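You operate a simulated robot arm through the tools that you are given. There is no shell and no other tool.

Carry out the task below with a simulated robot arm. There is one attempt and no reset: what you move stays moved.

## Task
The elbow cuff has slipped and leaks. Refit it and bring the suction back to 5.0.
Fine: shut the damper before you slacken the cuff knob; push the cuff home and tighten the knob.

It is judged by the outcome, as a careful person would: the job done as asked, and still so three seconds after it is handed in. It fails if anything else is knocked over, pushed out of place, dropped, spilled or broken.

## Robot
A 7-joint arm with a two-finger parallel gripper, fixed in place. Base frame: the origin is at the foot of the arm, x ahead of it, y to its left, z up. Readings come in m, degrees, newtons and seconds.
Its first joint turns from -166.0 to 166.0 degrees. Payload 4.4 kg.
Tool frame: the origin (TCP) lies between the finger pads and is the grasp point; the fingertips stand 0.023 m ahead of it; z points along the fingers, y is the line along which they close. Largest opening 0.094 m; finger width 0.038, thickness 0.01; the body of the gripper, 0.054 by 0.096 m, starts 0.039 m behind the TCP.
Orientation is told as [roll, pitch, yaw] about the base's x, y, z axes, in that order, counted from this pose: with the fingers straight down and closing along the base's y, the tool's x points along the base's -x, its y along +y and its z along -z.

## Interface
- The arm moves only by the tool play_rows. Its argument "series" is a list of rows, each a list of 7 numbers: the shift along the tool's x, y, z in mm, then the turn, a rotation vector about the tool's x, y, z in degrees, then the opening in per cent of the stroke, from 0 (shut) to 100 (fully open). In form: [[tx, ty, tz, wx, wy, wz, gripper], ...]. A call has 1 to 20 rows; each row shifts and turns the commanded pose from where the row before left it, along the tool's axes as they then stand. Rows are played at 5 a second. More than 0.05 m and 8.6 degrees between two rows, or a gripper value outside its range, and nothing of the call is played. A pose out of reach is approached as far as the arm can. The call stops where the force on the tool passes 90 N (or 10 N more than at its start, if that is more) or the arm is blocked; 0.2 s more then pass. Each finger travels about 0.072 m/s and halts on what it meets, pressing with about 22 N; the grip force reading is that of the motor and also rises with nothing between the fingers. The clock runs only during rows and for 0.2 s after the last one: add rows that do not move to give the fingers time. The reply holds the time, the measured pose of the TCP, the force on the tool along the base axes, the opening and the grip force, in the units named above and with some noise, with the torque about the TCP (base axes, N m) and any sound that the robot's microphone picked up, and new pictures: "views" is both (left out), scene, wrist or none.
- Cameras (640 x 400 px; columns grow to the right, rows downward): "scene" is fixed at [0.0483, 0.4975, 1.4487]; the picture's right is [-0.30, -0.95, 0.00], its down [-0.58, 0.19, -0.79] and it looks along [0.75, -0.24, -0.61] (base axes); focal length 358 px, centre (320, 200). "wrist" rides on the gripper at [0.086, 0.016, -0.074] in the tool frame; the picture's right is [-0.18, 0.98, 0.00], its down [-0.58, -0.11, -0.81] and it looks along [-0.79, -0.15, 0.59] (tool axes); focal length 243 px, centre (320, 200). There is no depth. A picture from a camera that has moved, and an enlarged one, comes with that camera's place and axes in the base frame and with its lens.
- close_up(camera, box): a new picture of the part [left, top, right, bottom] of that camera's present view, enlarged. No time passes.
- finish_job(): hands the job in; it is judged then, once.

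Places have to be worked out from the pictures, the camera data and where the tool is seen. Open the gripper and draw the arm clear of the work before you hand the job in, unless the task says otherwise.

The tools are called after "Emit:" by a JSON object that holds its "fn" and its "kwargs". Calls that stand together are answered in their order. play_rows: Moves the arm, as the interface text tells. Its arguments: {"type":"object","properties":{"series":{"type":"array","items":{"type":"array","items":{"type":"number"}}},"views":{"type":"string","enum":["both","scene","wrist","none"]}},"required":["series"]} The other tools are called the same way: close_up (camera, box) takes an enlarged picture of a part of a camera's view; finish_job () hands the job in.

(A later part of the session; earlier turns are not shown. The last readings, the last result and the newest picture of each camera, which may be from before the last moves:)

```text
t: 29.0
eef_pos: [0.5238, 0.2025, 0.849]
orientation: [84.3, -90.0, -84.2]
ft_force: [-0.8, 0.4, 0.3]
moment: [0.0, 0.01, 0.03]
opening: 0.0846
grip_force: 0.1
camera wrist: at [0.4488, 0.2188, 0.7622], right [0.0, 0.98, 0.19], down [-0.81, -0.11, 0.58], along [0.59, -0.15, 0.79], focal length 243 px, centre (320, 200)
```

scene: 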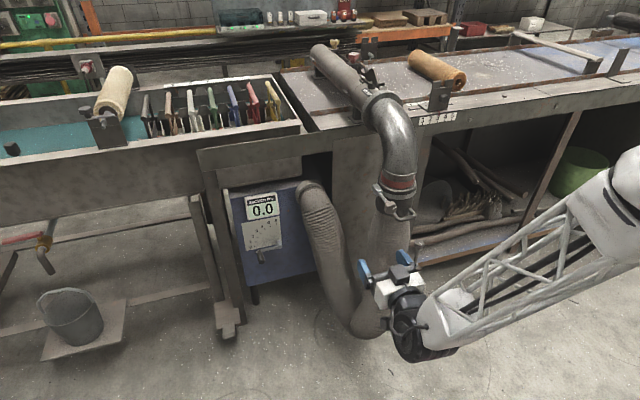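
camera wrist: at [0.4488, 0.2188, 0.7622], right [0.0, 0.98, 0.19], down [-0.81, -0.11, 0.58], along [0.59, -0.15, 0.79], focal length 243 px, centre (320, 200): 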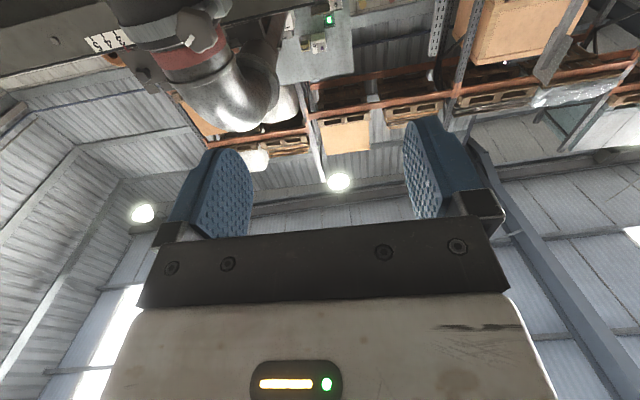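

Emit:
{"fn": "close_up", "kwargs": {"camera": "wrist", "box": [100, 0, 300, 150]}}

Emit:
{"fn": "close_up", "kwargs": {"camera": "scene", "box": [350, 150, 450, 250]}}

```text
2.67 times, centred on (200, 75) of wrist
camera zoom: at [0.4488, 0.2188, 0.7622], right [0.0, 0.98, 0.19], down [-0.81, -0.11, 0.58], along [0.59, -0.15, 0.79], focal length 647 px, centre (640, 533)
```

zoom: 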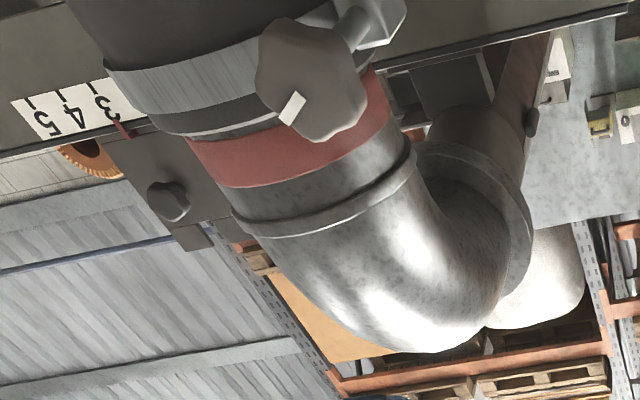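

```text
4.00 times, centred on (400, 200) of scene
camera zoom: at [0.0483, 0.4975, 1.4487], right [-0.3, -0.95, 0.0], down [-0.58, 0.19, -0.79], along [0.75, -0.24, -0.61], focal length 1434 px, centre (0, 200)
```

zoom: 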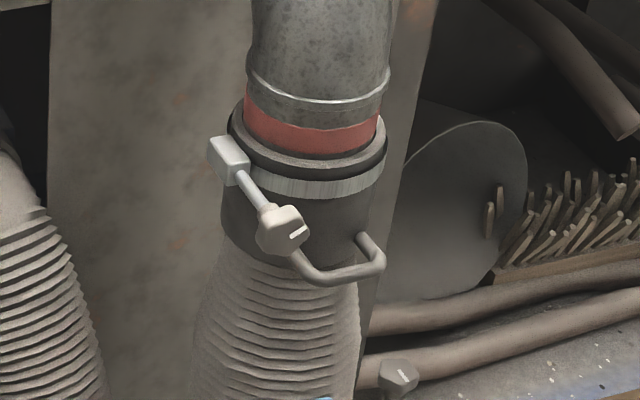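

The smoke has stopped, and both cameras now agree on the knob: face centre ≈ (0.717, 0.082, 0.831), axis along x, about 40 mm across. The handle bar is at x≈0.728, z≈0.772, from y≈-0.012 to 0.044. I'll line up on the knob axis 0.1 m in front of it and roll +80° so there's plenty of travel for slackening (counter-clockwise).

Emit:
{"fn": "play_rows", "kwargs": {"series": [[6, -40, 30, 0, 0, 0, 75], [6, -40, 30, 0, 0, 0, 75], [6, -40, 30, 0, 0, 0, 75], [0, 0, 0, 0, 0, 8, 75], [0, 0, 0, 0, 0, 8, 75], [0, 0, 0, 0, 0, 8, 75], [0, 0, 0, 0, 0, 8, 75], [0, 0, 0, 0, 0, 8, 75], [0, 0, 0, 0, 0, 8, 75], [0, 0, 0, 0, 0, 8, 75], [0, 0, 0, 0, 0, 8, 75], [0, 0, 0, 0, 0, 8, 75], [0, 0, 0, 0, 0, 8, 75], [0, 0, 0, 0, 0, 0, 75]], "views": "both"}}

Emit:
{"fn": "close_up", "kwargs": {"camera": "wrist", "box": [200, 0, 440, 220]}}

```text
refused: row 1 steps farther than a row can; nothing moved
```

```text
1.82 times, centred on (320, 110) of wrist
camera zoom: at [0.4488, 0.2188, 0.7622], right [0.0, 0.98, 0.19], down [-0.81, -0.11, 0.58], along [0.59, -0.15, 0.79], focal length 441 px, centre (320, 364)
```

zoom: 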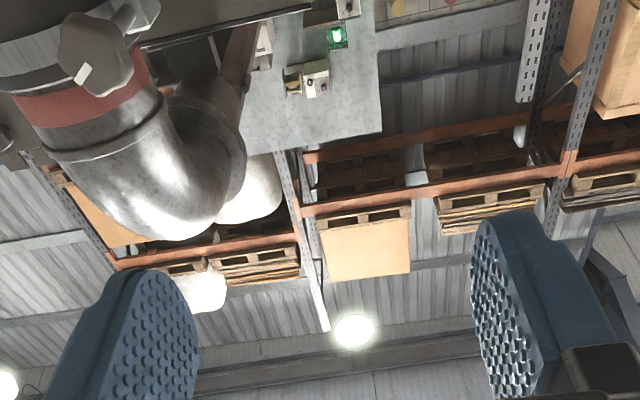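

The step was just over the limit; I'll replay the same move with shorter steps.

Emit:
{"fn": "play_rows", "kwargs": {"series": [[4.5, -30, 22.5, 0, 0, 0, 75], [4.5, -30, 22.5, 0, 0, 0, 75], [4.5, -30, 22.5, 0, 0, 0, 75], [4.5, -30, 22.5, 0, 0, 0, 75], [0, 0, 0, 0, 0, 8, 75], [0, 0, 0, 0, 0, 8, 75], [0, 0, 0, 0, 0, 8, 75], [0, 0, 0, 0, 0, 8, 75], [0, 0, 0, 0, 0, 8, 75], [0, 0, 0, 0, 0, 8, 75], [0, 0, 0, 0, 0, 8, 75], [0, 0, 0, 0, 0, 8, 75], [0, 0, 0, 0, 0, 8, 75], [0, 0, 0, 0, 0, 8, 75], [0, 0, 0, 0, 0, 0, 75]], "views": "both"}}

```text
t: 32.2
eef_pos: [0.489, 0.2443, 1.1356]
orientation: [85.3, -26.7, -92.2]
ft_force: [0.3, 0.1, -0.3]
moment: [0.01, 0.02, 0.01]
opening: 0.0705
grip_force: 0.0
out of reach, approached as far as the arm can: row 4, 5, 6, 7, 8, 9, 10, 11, 12, 13, 14
camera wrist: at [0.4194, 0.3351, 1.1157], right [0.09, 0.27, 0.96], down [-0.83, -0.51, 0.22], along [0.55, -0.82, 0.18], focal length 243 px, centre (320, 200)
```

scene: 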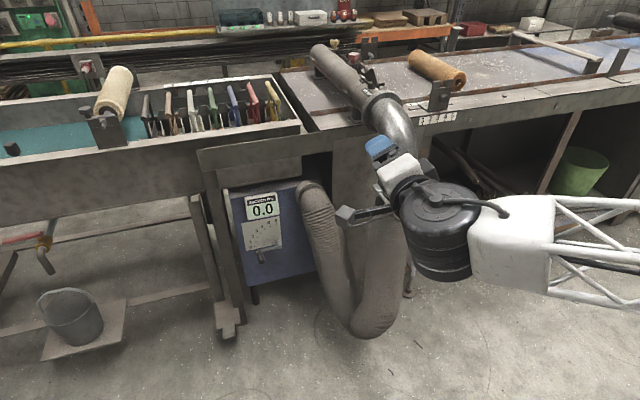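
wrist: 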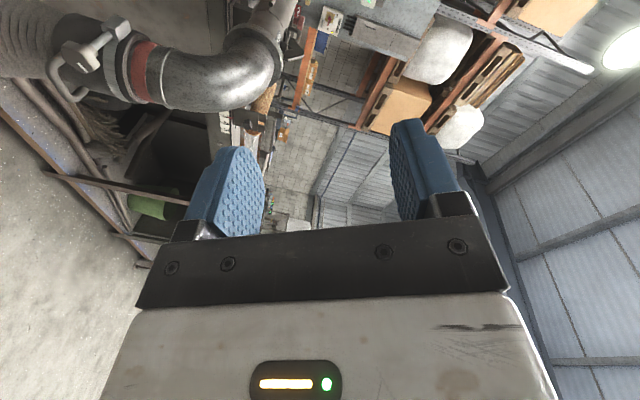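

The arm ran out of joint range in that configuration and drifted to (0.489, 0.244, 1.136) with the tool still pointing along +x. Nothing was touched: forces are zero and the cuff is undisturbed. I'll hold still for a moment to see whether it settles before deciding how to continue.

Emit:
{"fn": "play_rows", "kwargs": {"series": [[0, 0, 0, 0, 0, 0, 75]], "views": "scene"}}

```text
t: 32.6
eef_pos: [0.4892, 0.2445, 1.1358]
orientation: [85.4, -26.6, -92.2]
ft_force: [-0.3, -0.5, -0.5]
moment: [0.02, 0.01, -0.01]
opening: 0.0706
grip_force: 0.1
```

scene: 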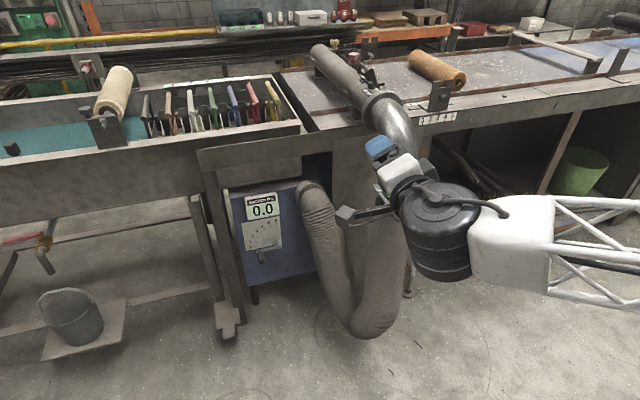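

It has settled there and the commanded pose matches. I'll first straighten the tool exactly onto +x (roll ≈63° stays), then test descending in small steps in this arm configuration while staying clear at x≈0.49.

Emit:
{"fn": "play_rows", "kwargs": {"series": [[0, 0, 0, -5.635, 1.967, 0, 75], [18, -35.7, 0, 0, 0, 0, 75], [18, -35.7, 0, 0, 0, 0, 75], [0, 0, 0, 0, 0, 0, 75]], "views": "scene"}}

```text
t: 33.6
eef_pos: [0.4749, 0.2601, 1.1167]
orientation: [85.1, -28.5, -90.6]
ft_force: [-0.1, 0.7, 0.2]
moment: [0.02, 0.03, 0.0]
opening: 0.0706
grip_force: 0.1
out of reach, approached as far as the arm can: row 1, 2, 3
```

scene: 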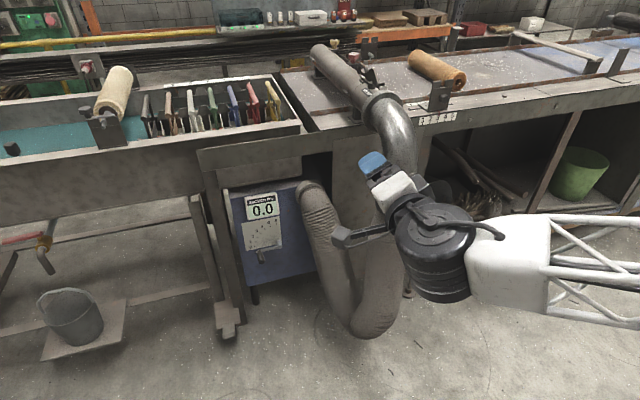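

Still at a joint limit here, most likely from the positive roll. I'll unwind the roll in the negative direction and see when the reach message goes away.

Emit:
{"fn": "play_rows", "kwargs": {"series": [[0, 0, 0, 0, 0, -8, 75], [0, 0, 0, 0, 0, -8, 75], [0, 0, 0, 0, 0, -8, 75], [0, 0, 0, 0, 0, -8, 75], [0, 0, 0, 0, 0, -8, 75], [0, 0, 0, 0, 0, -8, 75], [0, 0, 0, 0, 0, -8, 75], [0, 0, 0, 0, 0, -8, 75], [0, 0, 0, 0, 0, 0, 75]], "views": "scene"}}

```text
t: 35.6
eef_pos: [0.475, 0.2591, 1.1175]
orientation: [-25.6, -86.8, 23.3]
ft_force: [0.4, 0.8, 0.3]
moment: [0.0, -0.01, -0.01]
opening: 0.0703
grip_force: 0.0
```

scene: 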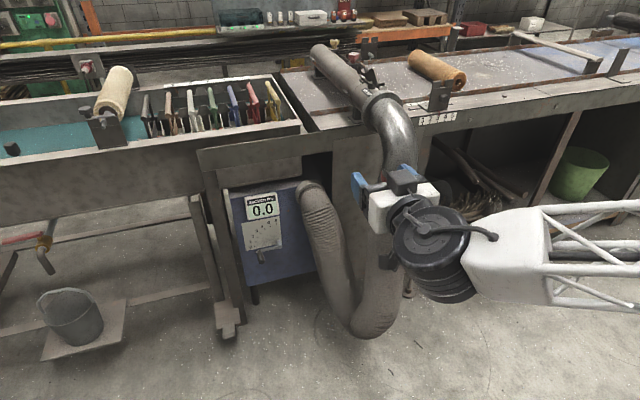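

The reach message is gone, so the roll limit lies on the positive side and there's lots of room in the negative direction. I'll straighten the tool onto +x and roll to about -60° here before moving to the knob.

Emit:
{"fn": "play_rows", "kwargs": {"series": [[0, 0, 0, -2.27, -2.94, 0, 75], [0, 0, 0, 0, 0, -7.5, 75], [0, 0, 0, 0, 0, -7.5, 75], [0, 0, 0, 0, 0, -7.5, 75], [0, 0, 0, 0, 0, -7.5, 75], [0, 0, 0, 0, 0, -7.5, 75], [0, 0, 0, 0, 0, -7.5, 75], [0, 0, 0, 0, 0, -7.5, 75], [0, 0, 0, 0, 0, -7.5, 75], [0, 0, 0, 0, 0, 0, 75]], "views": "scene"}}

```text
t: 37.8
eef_pos: [0.4749, 0.2593, 1.118]
orientation: [-90.0, -28.7, 90.0]
ft_force: [-0.1, -0.1, 0.6]
moment: [-0.02, -0.02, -0.02]
opening: 0.0704
grip_force: 0.1
```

scene: 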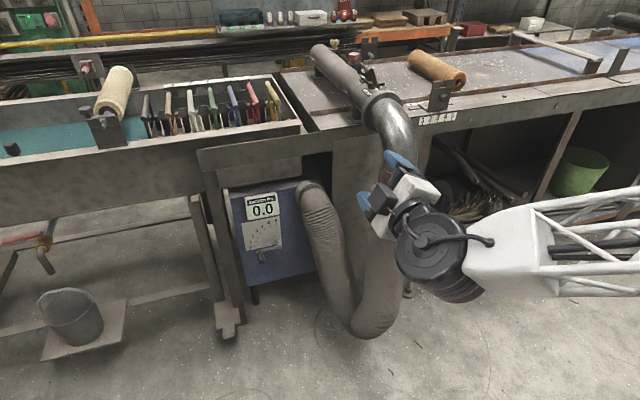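

Tool is straight along +x at roll -61°. I'll now go toward the point (0.60, 0.082, 0.831) in front of the knob, half way first to check reach.

Emit:
{"fn": "play_rows", "kwargs": {"series": [[29.3, 16.7, 12.5, 0, 0, 0, 75], [29.3, 16.7, 12.5, 0, 0, 0, 75], [29.3, 16.7, 12.5, 0, 0, 0, 75], [29.3, 16.7, 12.5, 0, 0, 0, 75], [29.3, 16.7, 12.5, 0, 0, 0, 75], [0, 0, 0, 0, 0, 0, 75]], "views": "both"}}

```text
t: 39.2
eef_pos: [0.5395, 0.1706, 0.973]
orientation: [-90.0, -28.8, 89.9]
ft_force: [0.1, -0.2, 0.2]
moment: [0.03, 0.02, 0.02]
opening: 0.0704
grip_force: 0.1
camera wrist: at [0.4639, 0.1017, 0.9166], right [0.0, 0.63, -0.77], down [-0.81, 0.46, 0.38], along [0.59, 0.62, 0.51], focal length 243 px, centre (320, 200)
```

scene: 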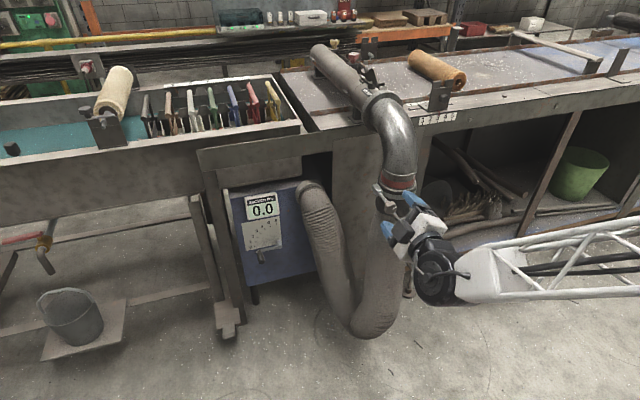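
wrist: 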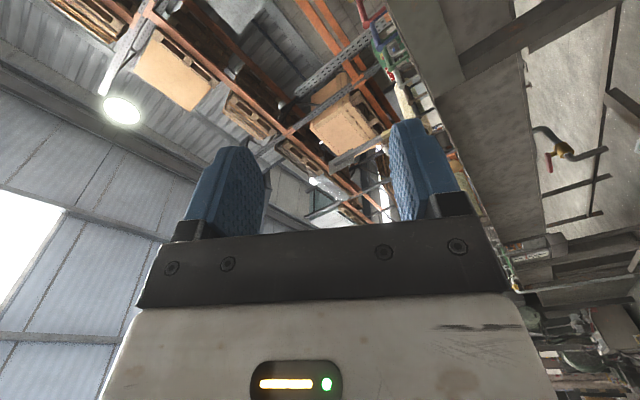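

Reach is fine so far. I'll continue the other half to stand 0.12 m off the knob on its axis.

Emit:
{"fn": "play_rows", "kwargs": {"series": [[29.3, 16.7, 12.5, 0, 0, 0, 75], [29.3, 16.7, 12.5, 0, 0, 0, 75], [29.3, 16.7, 12.5, 0, 0, 0, 75], [29.3, 16.7, 12.5, 0, 0, 0, 75], [29.3, 16.7, 12.5, 0, 0, 0, 75], [0, 0, 0, 0, 0, 0, 75]], "views": "both"}}

Emit:
{"fn": "close_up", "kwargs": {"camera": "wrist", "box": [200, 0, 440, 220]}}

Emit:
{"fn": "close_up", "kwargs": {"camera": "scene", "box": [350, 150, 450, 250]}}

```text
t: 40.6
eef_pos: [0.5999, 0.0929, 0.8346]
orientation: [-89.9, -28.8, 89.5]
ft_force: [0.1, -0.9, -0.6]
moment: [0.01, 0.02, -0.01]
opening: 0.0707
grip_force: 0.1
out of reach, approached as far as the arm can: row 5
camera wrist: at [0.5241, 0.0262, 0.7771], right [0.01, 0.63, -0.77], down [-0.8, 0.47, 0.38], along [0.6, 0.62, 0.51], focal length 243 px, centre (320, 200)
```

scene: 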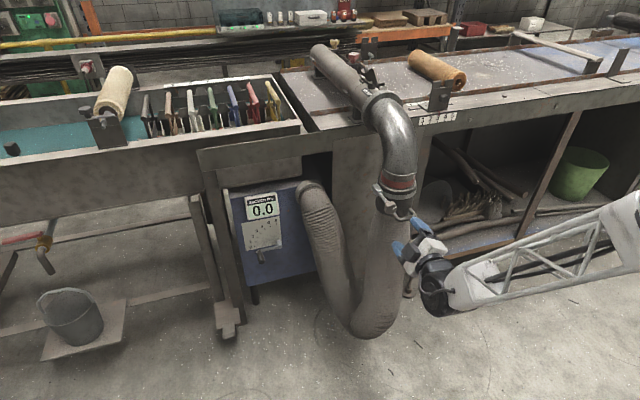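
wrist: 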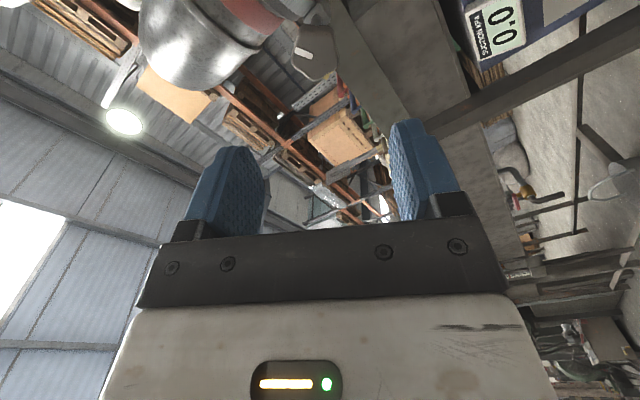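

```text
1.82 times, centred on (320, 110) of wrist
camera zoom: at [0.5241, 0.0262, 0.7771], right [0.01, 0.63, -0.77], down [-0.8, 0.47, 0.38], along [0.6, 0.62, 0.51], focal length 441 px, centre (320, 364)
```

zoom: 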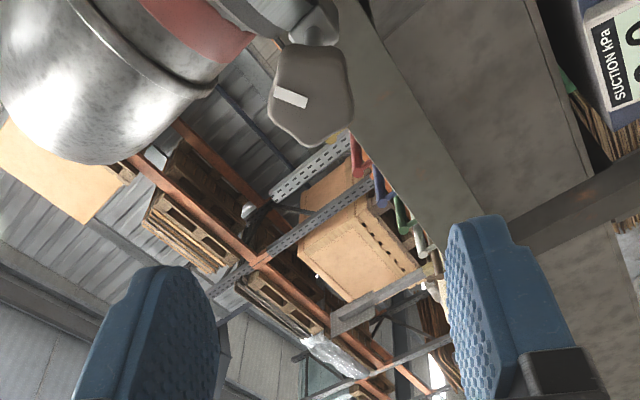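

```text
4.00 times, centred on (400, 200) of scene
camera zoom: at [0.0483, 0.4975, 1.4487], right [-0.3, -0.95, 0.0], down [-0.58, 0.19, -0.79], along [0.75, -0.24, -0.61], focal length 1434 px, centre (0, 200)
```

zoom: 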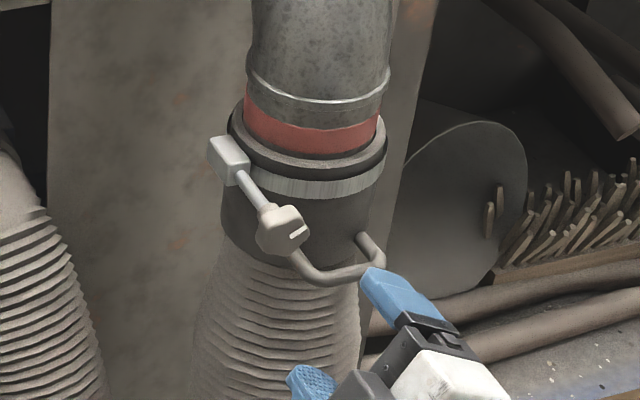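

Only the last step fell slightly short (now at y=0.093), because I'm rather close to the base; reach should improve further forward. I'll advance to x≈0.66, still short of the knob, then centre on the axis.

Emit:
{"fn": "play_rows", "kwargs": {"series": [[0, 0, 20, 0, 0, 0, 75], [0, 0, 20, 0, 0, 0, 75], [0, 0, 20, 0, 0, 0, 75], [5.6, -1.1, 0, 0, 0, 0, 75], [5.6, -1.1, 0, 0, 0, 0, 75], [0, 0, 0, 0, 0, 0, 75]], "views": "both"}}

Emit:
{"fn": "close_up", "kwargs": {"camera": "wrist", "box": [200, 0, 440, 220]}}

Emit:
{"fn": "close_up", "kwargs": {"camera": "scene", "box": [350, 150, 450, 250]}}

```text
t: 42.0
eef_pos: [0.6529, 0.1046, 0.8306]
orientation: [-90.1, -28.9, 89.3]
ft_force: [-0.4, -0.4, 0.0]
moment: [0.01, -0.02, 0.06]
opening: 0.0704
grip_force: 0.1
out of reach, approached as far as the arm can: row 2, 4, 5
camera wrist: at [0.5771, 0.037, 0.7739], right [0.01, 0.63, -0.77], down [-0.8, 0.47, 0.38], along [0.6, 0.62, 0.51], focal length 243 px, centre (320, 200)
```

scene: 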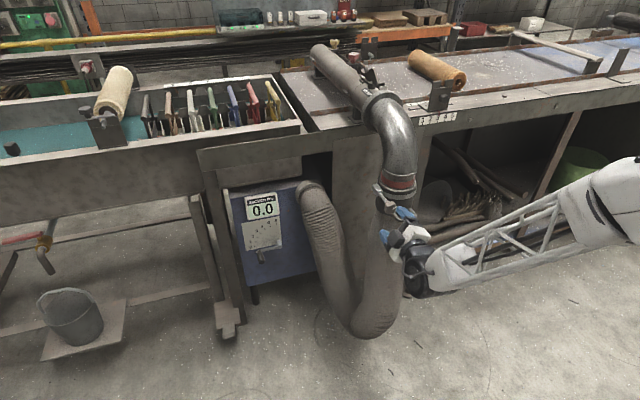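
wrist: 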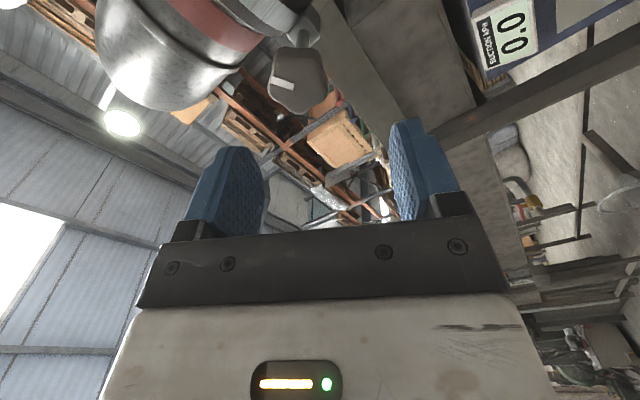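

```text
1.82 times, centred on (320, 110) of wrist
camera zoom: at [0.5771, 0.037, 0.7739], right [0.01, 0.63, -0.77], down [-0.8, 0.47, 0.38], along [0.6, 0.62, 0.51], focal length 441 px, centre (320, 364)
```

zoom: 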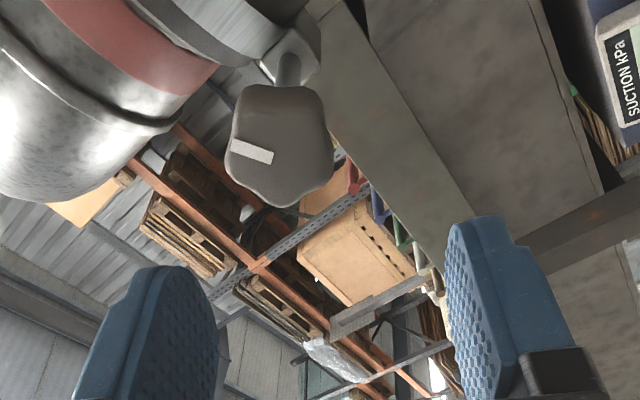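

```text
4.00 times, centred on (400, 200) of scene
camera zoom: at [0.0483, 0.4975, 1.4487], right [-0.3, -0.95, 0.0], down [-0.58, 0.19, -0.79], along [0.75, -0.24, -0.61], focal length 1434 px, centre (0, 200)
```

zoom: 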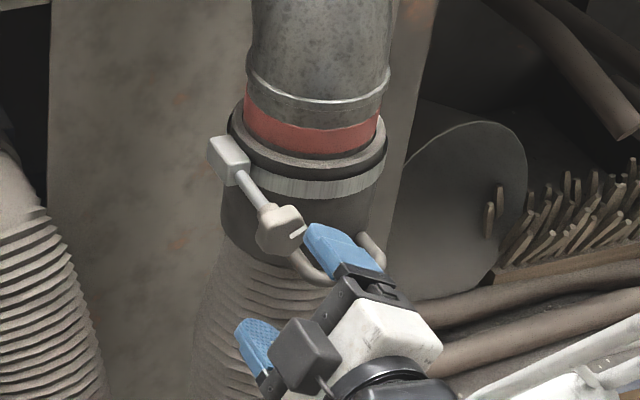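

The arm keeps running into a limit as it moves right in this elbow-out posture, so this posture isn't good for the knob. I'll back off, rise, and unroll so I can refold the arm through the tool-down pose and come in with the elbow up instead.

Emit:
{"fn": "play_rows", "kwargs": {"series": [[0, 0, -30, 0, 0, 0, 75], [0, 0, -30, 0, 0, 0, 75], [0, 0, -30, 0, 0, 0, 75], [0, 0, -30, 0, 0, 0, 75], [-26.4, -27.4, 0, 0, 0, 0, 75], [-26.4, -27.4, 0, 0, 0, 0, 75], [-26.4, -27.4, 0, 0, 0, 0, 75], [-26.4, -27.4, 0, 0, 0, 0, 75], [-26.4, -27.4, 0, 0, 0, 0, 75], [-26.4, -27.4, 0, 0, 0, 0, 75], [0, 0, 0, 0, 0, 7.6, 75], [0, 0, 0, 0, 0, 7.6, 75], [0, 0, 0, 0, 0, 7.6, 75], [0, 0, 0, 0, 0, 7.6, 75], [0, 0, 0, 0, 0, 7.6, 75], [0, 0, 0, 0, 0, 7.6, 75], [0, 0, 0, 0, 0, 7.6, 75], [0, 0, 0, 0, 0, 7.6, 75], [0, 0, 0, 0, 0, 0, 75]], "views": "scene"}}

```text
t: 46.0
eef_pos: [0.534, 0.1625, 1.0509]
orientation: [-91.8, -89.6, 91.8]
ft_force: [0.1, -0.4, -0.4]
moment: [0.02, -0.01, 0.02]
opening: 0.0703
grip_force: 0.0
```

scene: 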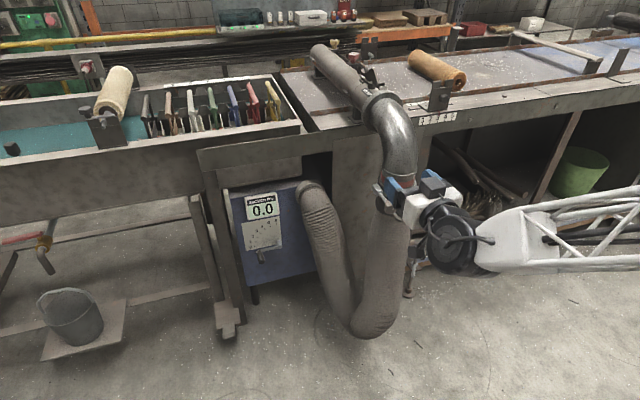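

Now pitching back to tool-down at (0.534, 0.163, 1.05), well clear of the elbow pipe, to refold the arm.

Emit:
{"fn": "play_rows", "kwargs": {"series": [[0, 0, 0, 0, 8.18, 0, 75], [0, 0, 0, 0, 8.18, 0, 75], [0, 0, 0, 0, 8.18, 0, 75], [0, 0, 0, 0, 8.18, 0, 75], [0, 0, 0, 0, 8.18, 0, 75], [0, 0, 0, 0, 8.18, 0, 75], [0, 0, 0, 0, 8.18, 0, 75], [0, 0, 0, 0, 8.18, 0, 75], [0, 0, 0, 0, 8.18, 0, 75], [0, 0, 0, 0, 8.18, 0, 75], [0, 0, 0, 0, 8.18, 0, 75], [0, 0, 0, 0, 0, 0, 75], [0, 0, 0, 0, 0, 0, 75]], "views": "scene"}}

```text
t: 48.8
eef_pos: [0.5332, 0.1636, 1.0513]
orientation: [-0.4, 0.1, -0.2]
ft_force: [-0.1, -0.4, 0.0]
moment: [0.0, 0.01, -0.01]
opening: 0.0702
grip_force: 0.0
```

scene: 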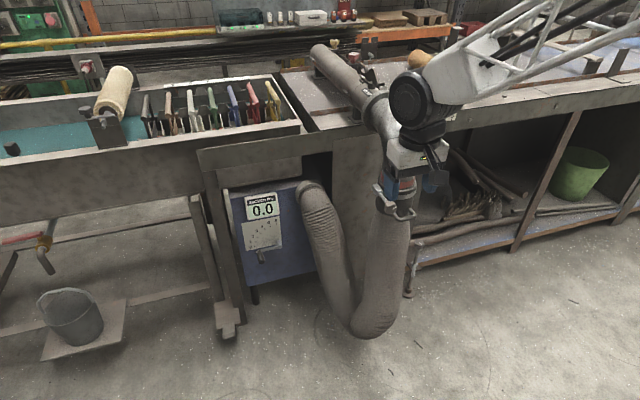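

This is the elbow-up posture again. I'll shift right to about (0.58, 0.083, 1.05), so the arm's plane lines up with the knob axis, then pitch to horizontal there.

Emit:
{"fn": "play_rows", "kwargs": {"series": [[-25, -40, 0, 0, 0, 0, 75], [-25, -40, 0, 0, 0, 0, 75], [0, 0, 0, 0, -8.18, 0, 75], [0, 0, 0, 0, -8.18, 0, 75], [0, 0, 0, 0, -8.18, 0, 75], [0, 0, 0, 0, -8.18, 0, 75], [0, 0, 0, 0, -8.18, 0, 75], [0, 0, 0, 0, -8.18, 0, 75], [0, 0, 0, 0, -8.18, 0, 75], [0, 0, 0, 0, 0, 0, 75]], "views": "scene"}}

```text
t: 51.2
eef_pos: [0.5952, 0.0848, 0.9791]
orientation: [-2.9, -50.2, 2.4]
ft_force: [0.4, -0.3, 1.0]
moment: [0.01, 0.06, 0.02]
opening: 0.0705
grip_force: 0.1
stopped in row 10: the arm was blocked; the commanded pose is now the measured one
```

scene: 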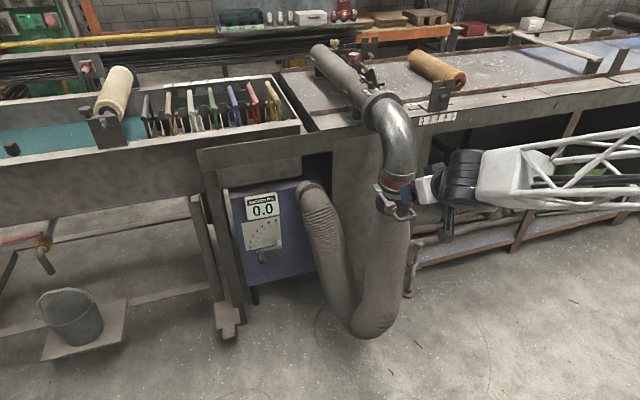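

The arm was reported blocked mid-pitch (pitch -50°), with no force on the tool. I'll hold still one moment and look from both cameras to understand what it's doing.

Emit:
{"fn": "play_rows", "kwargs": {"series": [[0, 0, 0, 0, 0, 0, 75], [0, 0, 0, 0, 0, 0, 75]], "views": "both"}}

```text
t: 51.8
eef_pos: [0.5955, 0.0845, 0.9803]
orientation: [-2.9, -50.1, 2.3]
ft_force: [-1.1, 0.0, 0.3]
moment: [-0.01, -0.02, 0.05]
opening: 0.0707
grip_force: 0.1
camera wrist: at [0.4826, 0.1012, 0.9592], right [0.12, 0.99, 0.11], down [-0.25, -0.08, 0.97], along [0.96, -0.14, 0.24], focal length 243 px, centre (320, 200)
```

scene: 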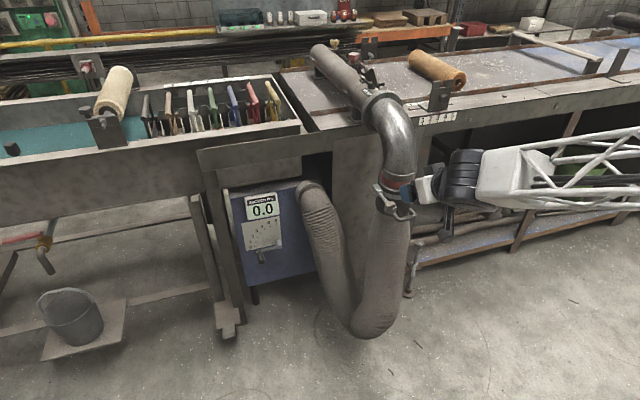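
wrist: 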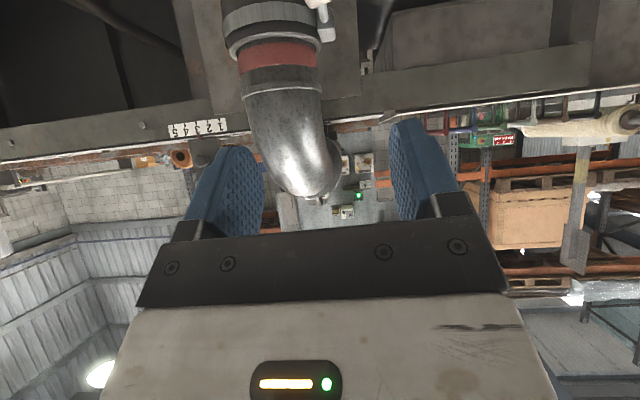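

The arm is stable and clear. The failures happen whenever the tool's heading is more than about 9° off the arm's azimuth, so I'll step left a bit, yaw the tool about 8° to the right, finish the pitch to horizontal there, and approach the knob with that small yaw.

Emit:
{"fn": "play_rows", "kwargs": {"series": [[0, 30, 0, 0, 0, 0, 75], [0, 30, 0, 0, 0, 0, 75], [0, 0, 0, 1.05, 0, 3.3, 75], [0, 0, 0, 3.95, 0, 3.3, 75], [0, 0, 0, 0, -8, 0, 75], [0, 0, 0, 0, -8, 0, 75], [0, 0, 0, 0, 0, 0, 75]], "views": "scene"}}

```text
t: 53.4
eef_pos: [0.5966, 0.1452, 0.9766]
orientation: [0.1, -66.4, -8.1]
ft_force: [-0.4, 1.3, -0.5]
moment: [0.02, 0.0, 0.01]
opening: 0.0704
grip_force: 0.0
```

scene: 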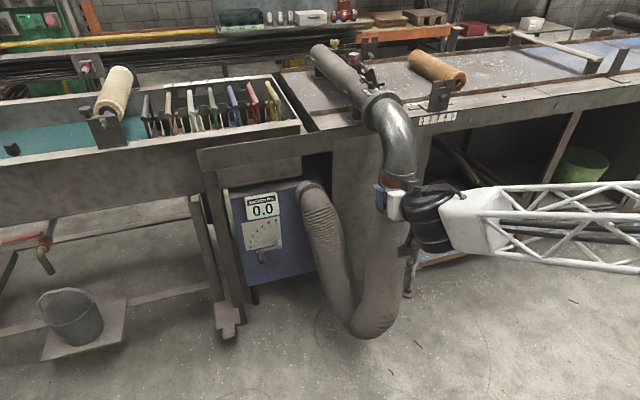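

That works: pitch -66°, yaw -8°, no reach warnings. I'll finish pitching to horizontal, trim yaw to about -5°, and come down to the standoff point 0.11 m in front of the knob.

Emit:
{"fn": "play_rows", "kwargs": {"series": [[0, 0, 0, 0, -7.87, 0, 75], [0, 0, 0, 0, -7.87, 0, 75], [0, 0, 0, 0, -7.87, 0, 75], [0, 0, 0, -3, 0, 0, 75], [36.5, -13.3, 1.9, 0, 0, 0, 75], [36.5, -13.3, 1.9, 0, 0, 0, 75], [36.5, -13.3, 1.9, 0, 0, 0, 75], [36.5, -13.3, 1.9, 0, 0, 0, 75], [0, 0, 0, 0, 0, 0, 75]], "views": "both"}}

Emit:
{"fn": "close_up", "kwargs": {"camera": "wrist", "box": [200, 0, 440, 220]}}

Emit:
{"fn": "close_up", "kwargs": {"camera": "scene", "box": [350, 150, 450, 250]}}

```text
t: 55.4
eef_pos: [0.5962, 0.0906, 0.832]
orientation: [29.8, -89.9, -35.0]
ft_force: [0.0, 0.4, 0.0]
moment: [-0.03, -0.01, 0.01]
opening: 0.0703
grip_force: 0.0
camera wrist: at [0.5226, 0.1138, 0.7443], right [0.09, 0.98, 0.18], down [-0.81, -0.04, 0.58], along [0.58, -0.2, 0.79], focal length 243 px, centre (320, 200)
```

scene: 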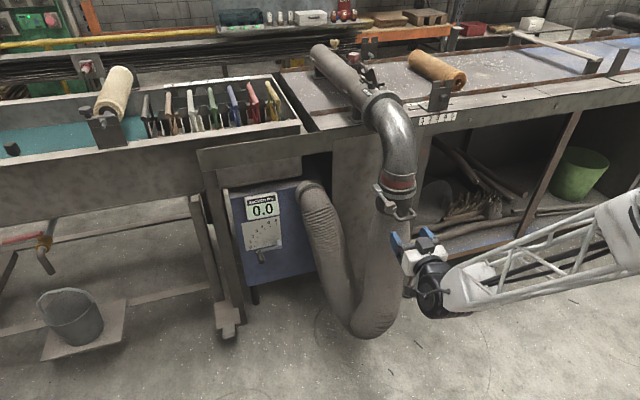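
wrist: 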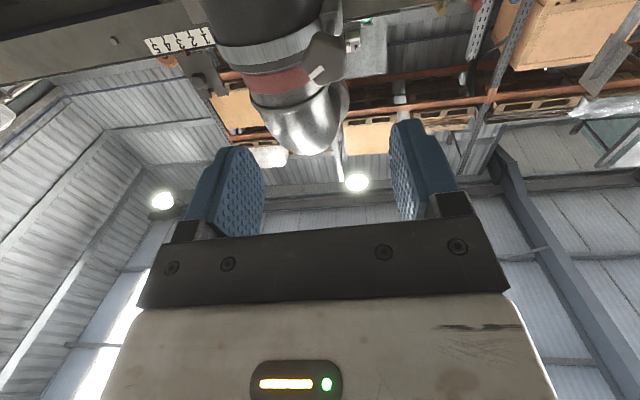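

```text
1.82 times, centred on (320, 110) of wrist
camera zoom: at [0.5226, 0.1138, 0.7443], right [0.09, 0.98, 0.18], down [-0.81, -0.04, 0.58], along [0.58, -0.2, 0.79], focal length 441 px, centre (320, 364)
```

zoom: 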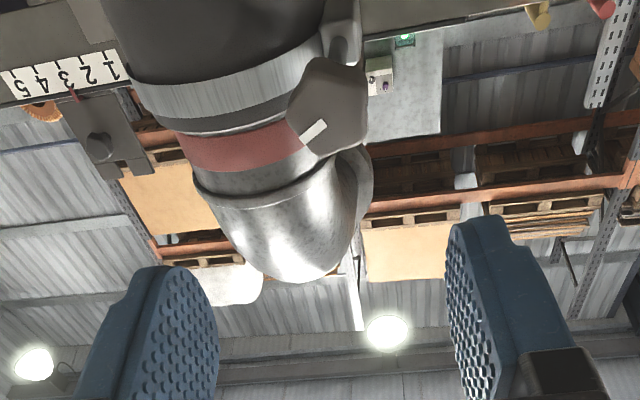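

```text
4.00 times, centred on (400, 200) of scene
camera zoom: at [0.0483, 0.4975, 1.4487], right [-0.3, -0.95, 0.0], down [-0.58, 0.19, -0.79], along [0.75, -0.24, -0.61], focal length 1434 px, centre (0, 200)
```

zoom: 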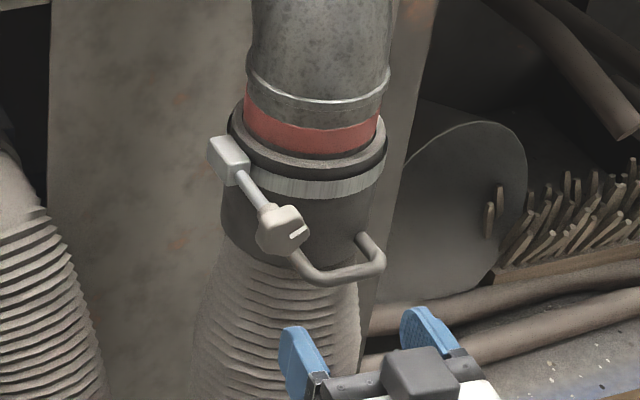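

Good: on the knob axis with no reach warnings; the wrist view puts the knob face at (0.717, 0.085, 0.829) with its white mark at about 1 o'clock. I'll advance 80 mm and check alignment before the last bit.

Emit:
{"fn": "play_rows", "kwargs": {"series": [[0, 0, 30, 0, 0, 0, 75], [0, 0, 25, 0, 0, 0, 75], [0, 0, 25, 0, 0, 0, 75], [0, 0, 0, 0, 0, 0, 75]], "views": "both"}}

Emit:
{"fn": "close_up", "kwargs": {"camera": "wrist", "box": [200, 30, 440, 240]}}

Emit:
{"fn": "close_up", "kwargs": {"camera": "scene", "box": [350, 150, 450, 250]}}

```text
t: 56.4
eef_pos: [0.6763, 0.0844, 0.8333]
orientation: [26.6, -90.0, -31.6]
ft_force: [-0.3, 0.7, 0.4]
moment: [0.0, 0.0, -0.04]
opening: 0.0706
grip_force: 0.1
camera wrist: at [0.6031, 0.1073, 0.7451], right [0.09, 0.98, 0.18], down [-0.81, -0.04, 0.58], along [0.58, -0.2, 0.79], focal length 243 px, centre (320, 200)
```

scene: 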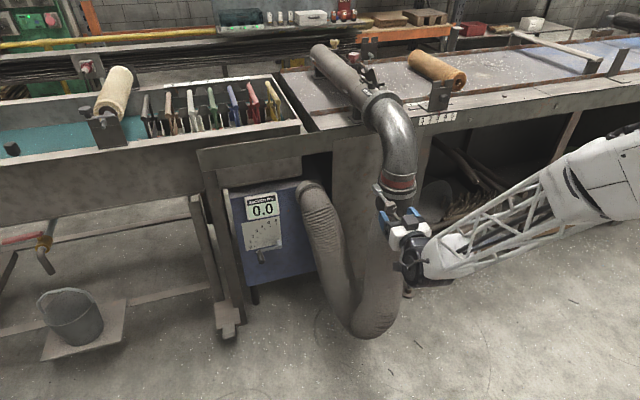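
wrist: 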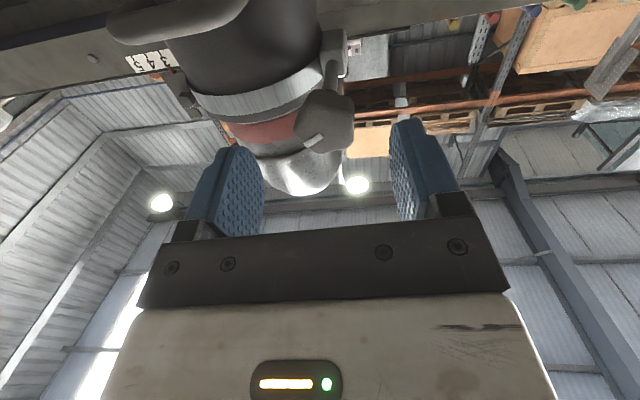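

```text
1.90 times, centred on (320, 135) of wrist
camera zoom: at [0.6031, 0.1073, 0.7451], right [0.09, 0.98, 0.18], down [-0.81, -0.04, 0.58], along [0.58, -0.2, 0.79], focal length 462 px, centre (320, 324)
```

zoom: 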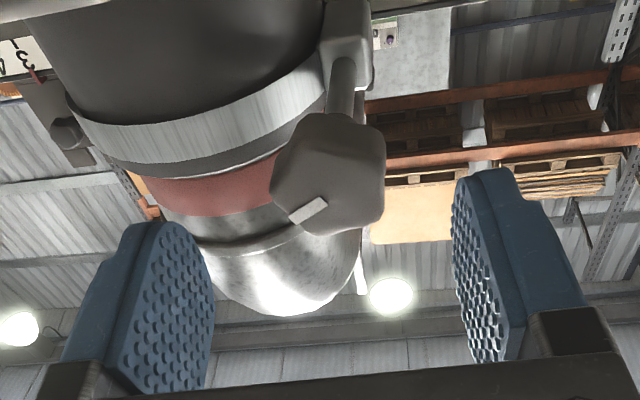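

```text
4.00 times, centred on (400, 200) of scene
camera zoom: at [0.0483, 0.4975, 1.4487], right [-0.3, -0.95, 0.0], down [-0.58, 0.19, -0.79], along [0.75, -0.24, -0.61], focal length 1434 px, centre (0, 200)
```

zoom: 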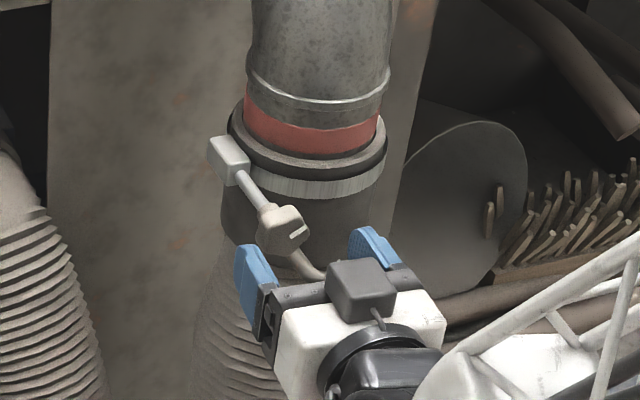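

The knob sits between the fingers; my estimate is y≈0.084, z≈0.829. I'll trim 3 mm down, 2 mm left, advance the last 32 mm so the tips stop short of the cuff body, and look again before closing.

Emit:
{"fn": "play_rows", "kwargs": {"series": [[3, 2, 0, 0, 0, 0, 75], [0, 0, 16, 0, 0, 0, 75], [0, 0, 16, 0, 0, 0, 75], [0, 0, 0, 0, 0, 0, 75]], "views": "both"}}

Emit:
{"fn": "close_up", "kwargs": {"camera": "wrist", "box": [200, 50, 440, 260]}}

Emit:
{"fn": "close_up", "kwargs": {"camera": "scene", "box": [360, 170, 440, 250]}}

```text
t: 57.4
eef_pos: [0.7099, 0.0816, 0.8288]
orientation: [32.7, -89.9, -37.7]
ft_force: [-0.7, -0.5, -0.1]
moment: [-0.02, -0.01, 0.0]
opening: 0.0707
grip_force: 0.2
camera wrist: at [0.6365, 0.105, 0.7418], right [0.09, 0.98, 0.18], down [-0.81, -0.04, 0.58], along [0.58, -0.2, 0.79], focal length 243 px, centre (320, 200)
```

scene: 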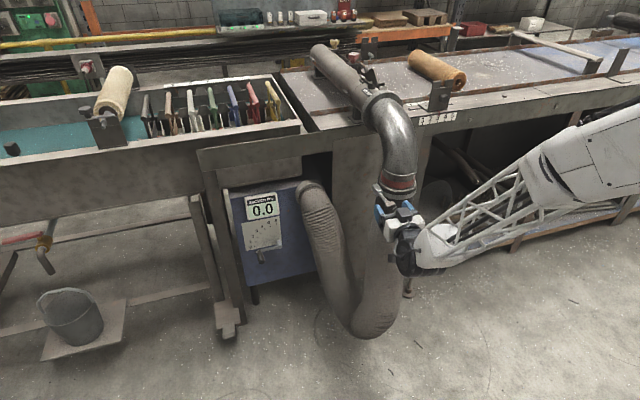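
wrist: 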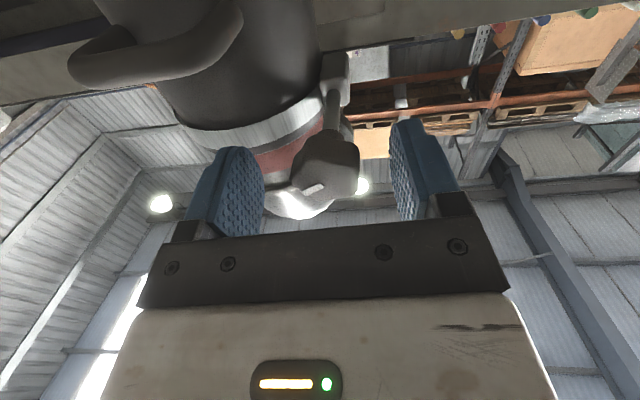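

```text
1.90 times, centred on (320, 155) of wrist
camera zoom: at [0.6365, 0.105, 0.7418], right [0.09, 0.98, 0.18], down [-0.81, -0.04, 0.58], along [0.58, -0.2, 0.79], focal length 462 px, centre (320, 286)
```

zoom: 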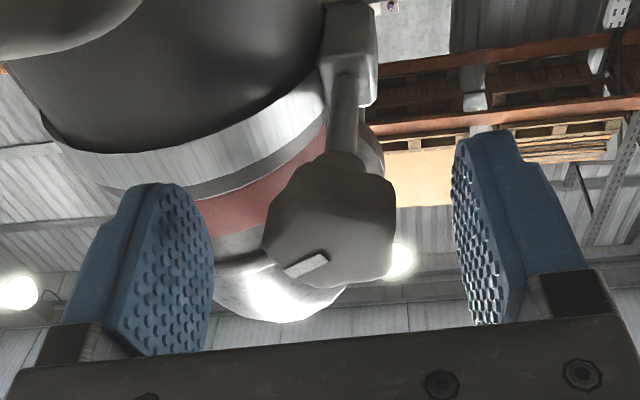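

```text
5.00 times, centred on (400, 210) of scene
camera zoom: at [0.0483, 0.4975, 1.4487], right [-0.3, -0.95, 0.0], down [-0.58, 0.19, -0.79], along [0.75, -0.24, -0.61], focal length 1792 px, centre (-80, 150)
```

zoom: 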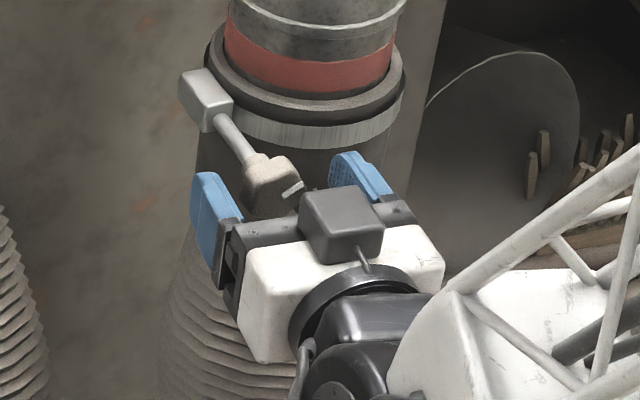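

The knob is centred between the pads with the tips at x≈0.733. I'll back off 2 mm to keep the right fingertip off the cuff wall, then close on the knob.

Emit:
{"fn": "play_rows", "kwargs": {"series": [[0, 0, -2, 0, 0, 0, 70], [0, 0, 0, 0, 0, 0, 45], [0, 0, 0, 0, 0, 0, 0], [0, 0, 0, 0, 0, 0, 0], [0, 0, 0, 0, 0, 0, 0]], "views": "both"}}

Emit:
{"fn": "close_up", "kwargs": {"camera": "wrist", "box": [200, 50, 440, 260]}}

```text
t: 58.6
eef_pos: [0.7074, 0.0847, 0.8283]
orientation: [1.4, -89.9, -6.3]
ft_force: [9.6, 46.4, -8.4]
moment: [-0.11, 0.19, 1.32]
opening: 0.0344
grip_force: 44.9
camera wrist: at [0.6344, 0.1077, 0.7416], right [0.08, 0.98, 0.18], down [-0.81, -0.04, 0.58], along [0.58, -0.2, 0.79], focal length 243 px, centre (320, 200)
```

scene: 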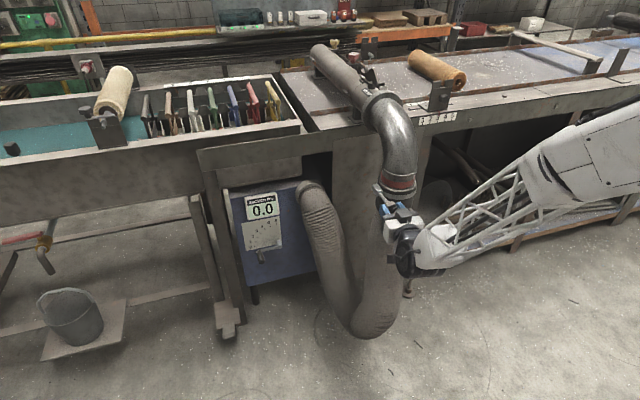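
wrist: 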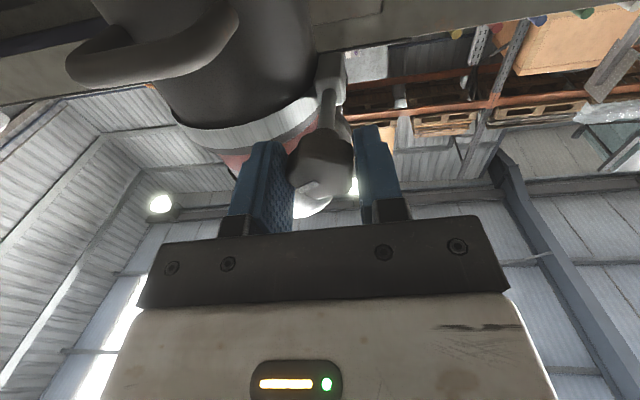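

```text
1.90 times, centred on (320, 155) of wrist
camera zoom: at [0.6344, 0.1077, 0.7416], right [0.08, 0.98, 0.18], down [-0.81, -0.04, 0.58], along [0.58, -0.2, 0.79], focal length 462 px, centre (320, 286)
```

zoom: 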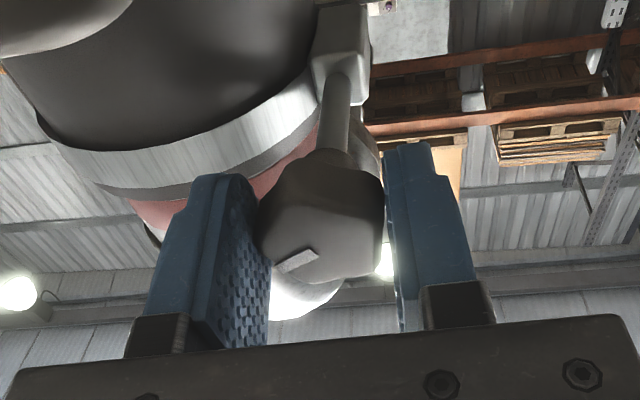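

Gripped on the knob (34 mm), but there's 46 N sideways because the knob axis is a little further left (y≈0.087). I'll shift 2.5 mm left to relieve that and check.

Emit:
{"fn": "play_rows", "kwargs": {"series": [[0, 1.3, 0, 0, 0, 0, 0], [0, 1.2, 0, 0, 0, 0, 0], [0, 0, 0, 0, 0, 0, 0]], "views": "none"}}

```text
t: 59.4
eef_pos: [0.7073, 0.085, 0.8292]
orientation: [80.9, -89.9, -86.1]
ft_force: [-9.3, -32.7, 13.7]
moment: [0.02, -0.07, -0.09]
opening: 0.0344
grip_force: 44.6
```

That overshot slightly (-33 N), so I'll come back 1 mm, then start slackening: five small counter-clockwise steps (as seen from the robot).

Emit:
{"fn": "play_rows", "kwargs": {"series": [[0, -1.0, 0, 0, 0, 0, 0], [0, 0, 0, 0, 0, 0, 0], [0, 0, 0, 0, 0, -5, 0], [0, 0, 0, 0, 0, -5, 0], [0, 0, 0, 0, 0, -5, 0], [0, 0, 0, 0, 0, 0, 0]], "views": "wrist"}}

Emit:
{"fn": "close_up", "kwargs": {"camera": "wrist", "box": [200, 50, 440, 260]}}

Emit:
{"fn": "close_up", "kwargs": {"camera": "scene", "box": [360, 170, 440, 250]}}

```text
t: 60.6
eef_pos: [0.7091, 0.0838, 0.8281]
orientation: [-89.6, -75.6, 84.4]
ft_force: [-21.0, -20.5, 14.1]
moment: [0.05, -0.24, -0.06]
opening: 0.0346
grip_force: 45.5
stopped in row 6: the force on the tool passed its limit at 92 N (the readings are from after the stop); the commanded pose is now the measured one
camera wrist: at [0.6325, 0.0858, 0.7398], right [0.09, 0.99, -0.07], down [-0.8, 0.11, 0.59], along [0.6, 0.0, 0.8], focal length 243 px, centre (320, 200)
```

wrist: 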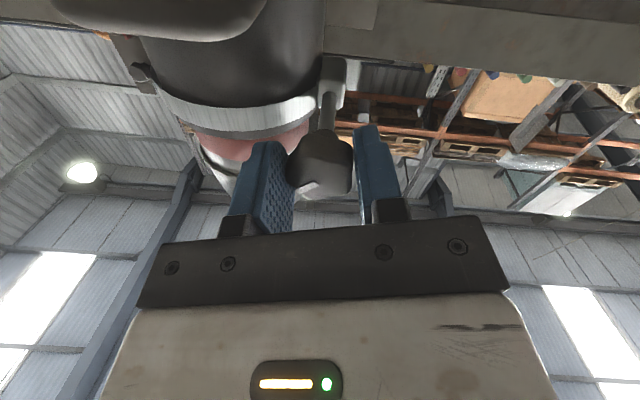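

```text
1.90 times, centred on (320, 155) of wrist
camera zoom: at [0.6325, 0.0858, 0.7398], right [0.09, 0.99, -0.07], down [-0.8, 0.11, 0.59], along [0.6, 0.0, 0.8], focal length 462 px, centre (320, 286)
```

zoom: 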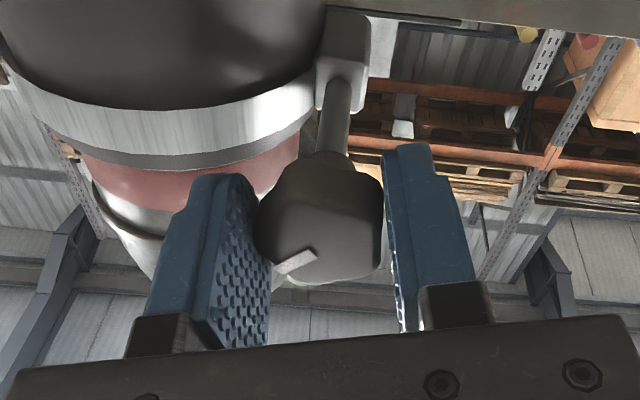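

```text
5.00 times, centred on (400, 210) of scene
camera zoom: at [0.0483, 0.4975, 1.4487], right [-0.3, -0.95, 0.0], down [-0.58, 0.19, -0.79], along [0.75, -0.24, -0.61], focal length 1792 px, centre (-80, 150)
```

zoom: 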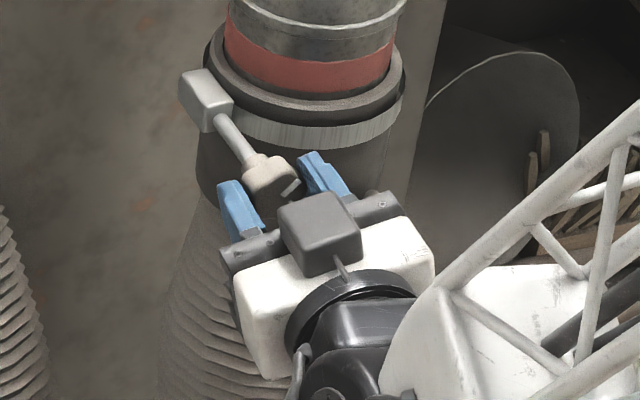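

The knob turned about 15° with the gripper (the mark stays fixed between the pads). The side load comes from my TCP being ~4 mm below the true axis (≈ y 0.085, z 0.832), so I'll rotate about that axis instead, in 5° steps.

Emit:
{"fn": "play_rows", "kwargs": {"series": [[0, -0.36, 0, 0, 0, -5, 0], [0, -0.36, 0, 0, 0, -5, 0], [0, -0.36, 0, 0, 0, -5, 0], [0, -0.36, 0, 0, 0, -5, 0], [0, 0, 0, 0, 0, 0, 0]], "views": "wrist"}}

Emit:
{"fn": "close_up", "kwargs": {"camera": "wrist", "box": [200, 50, 440, 260]}}

Emit:
{"fn": "close_up", "kwargs": {"camera": "scene", "box": [360, 170, 440, 250]}}

```text
t: 61.8
eef_pos: [0.7079, 0.0839, 0.8279]
orientation: [-89.7, -55.6, 84.6]
ft_force: [-33.9, -22.1, 10.6]
moment: [0.11, 0.17, -0.35]
opening: 0.0343
grip_force: 45.6
camera wrist: at [0.6293, 0.0549, 0.7474], right [0.08, 0.91, -0.4], down [-0.78, 0.31, 0.54], along [0.62, 0.27, 0.74], focal length 243 px, centre (320, 200)
```

wrist: 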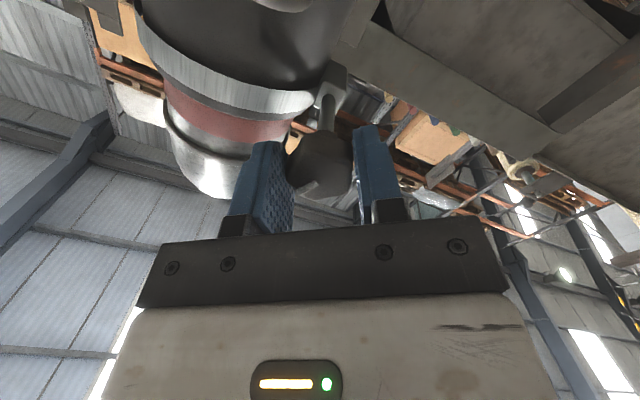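

```text
1.90 times, centred on (320, 155) of wrist
camera zoom: at [0.6293, 0.0549, 0.7474], right [0.08, 0.91, -0.4], down [-0.78, 0.31, 0.54], along [0.62, 0.27, 0.74], focal length 462 px, centre (320, 286)
```

zoom: 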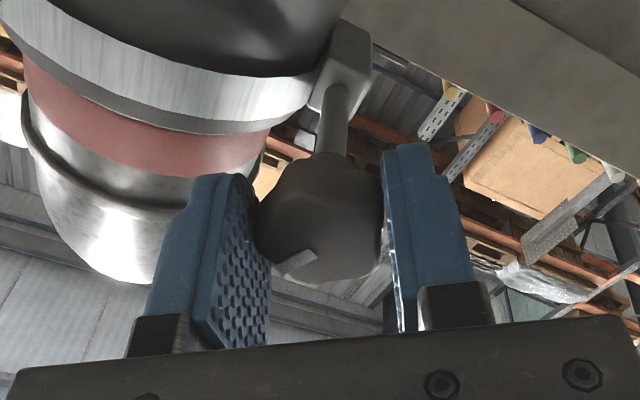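

```text
5.00 times, centred on (400, 210) of scene
camera zoom: at [0.0483, 0.4975, 1.4487], right [-0.3, -0.95, 0.0], down [-0.58, 0.19, -0.79], along [0.75, -0.24, -0.61], focal length 1792 px, centre (-80, 150)
```

zoom: 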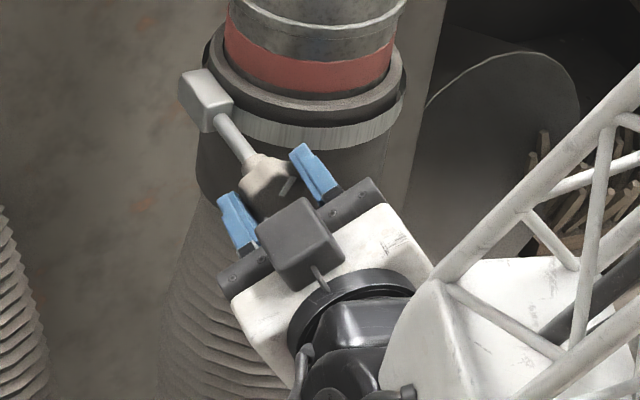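

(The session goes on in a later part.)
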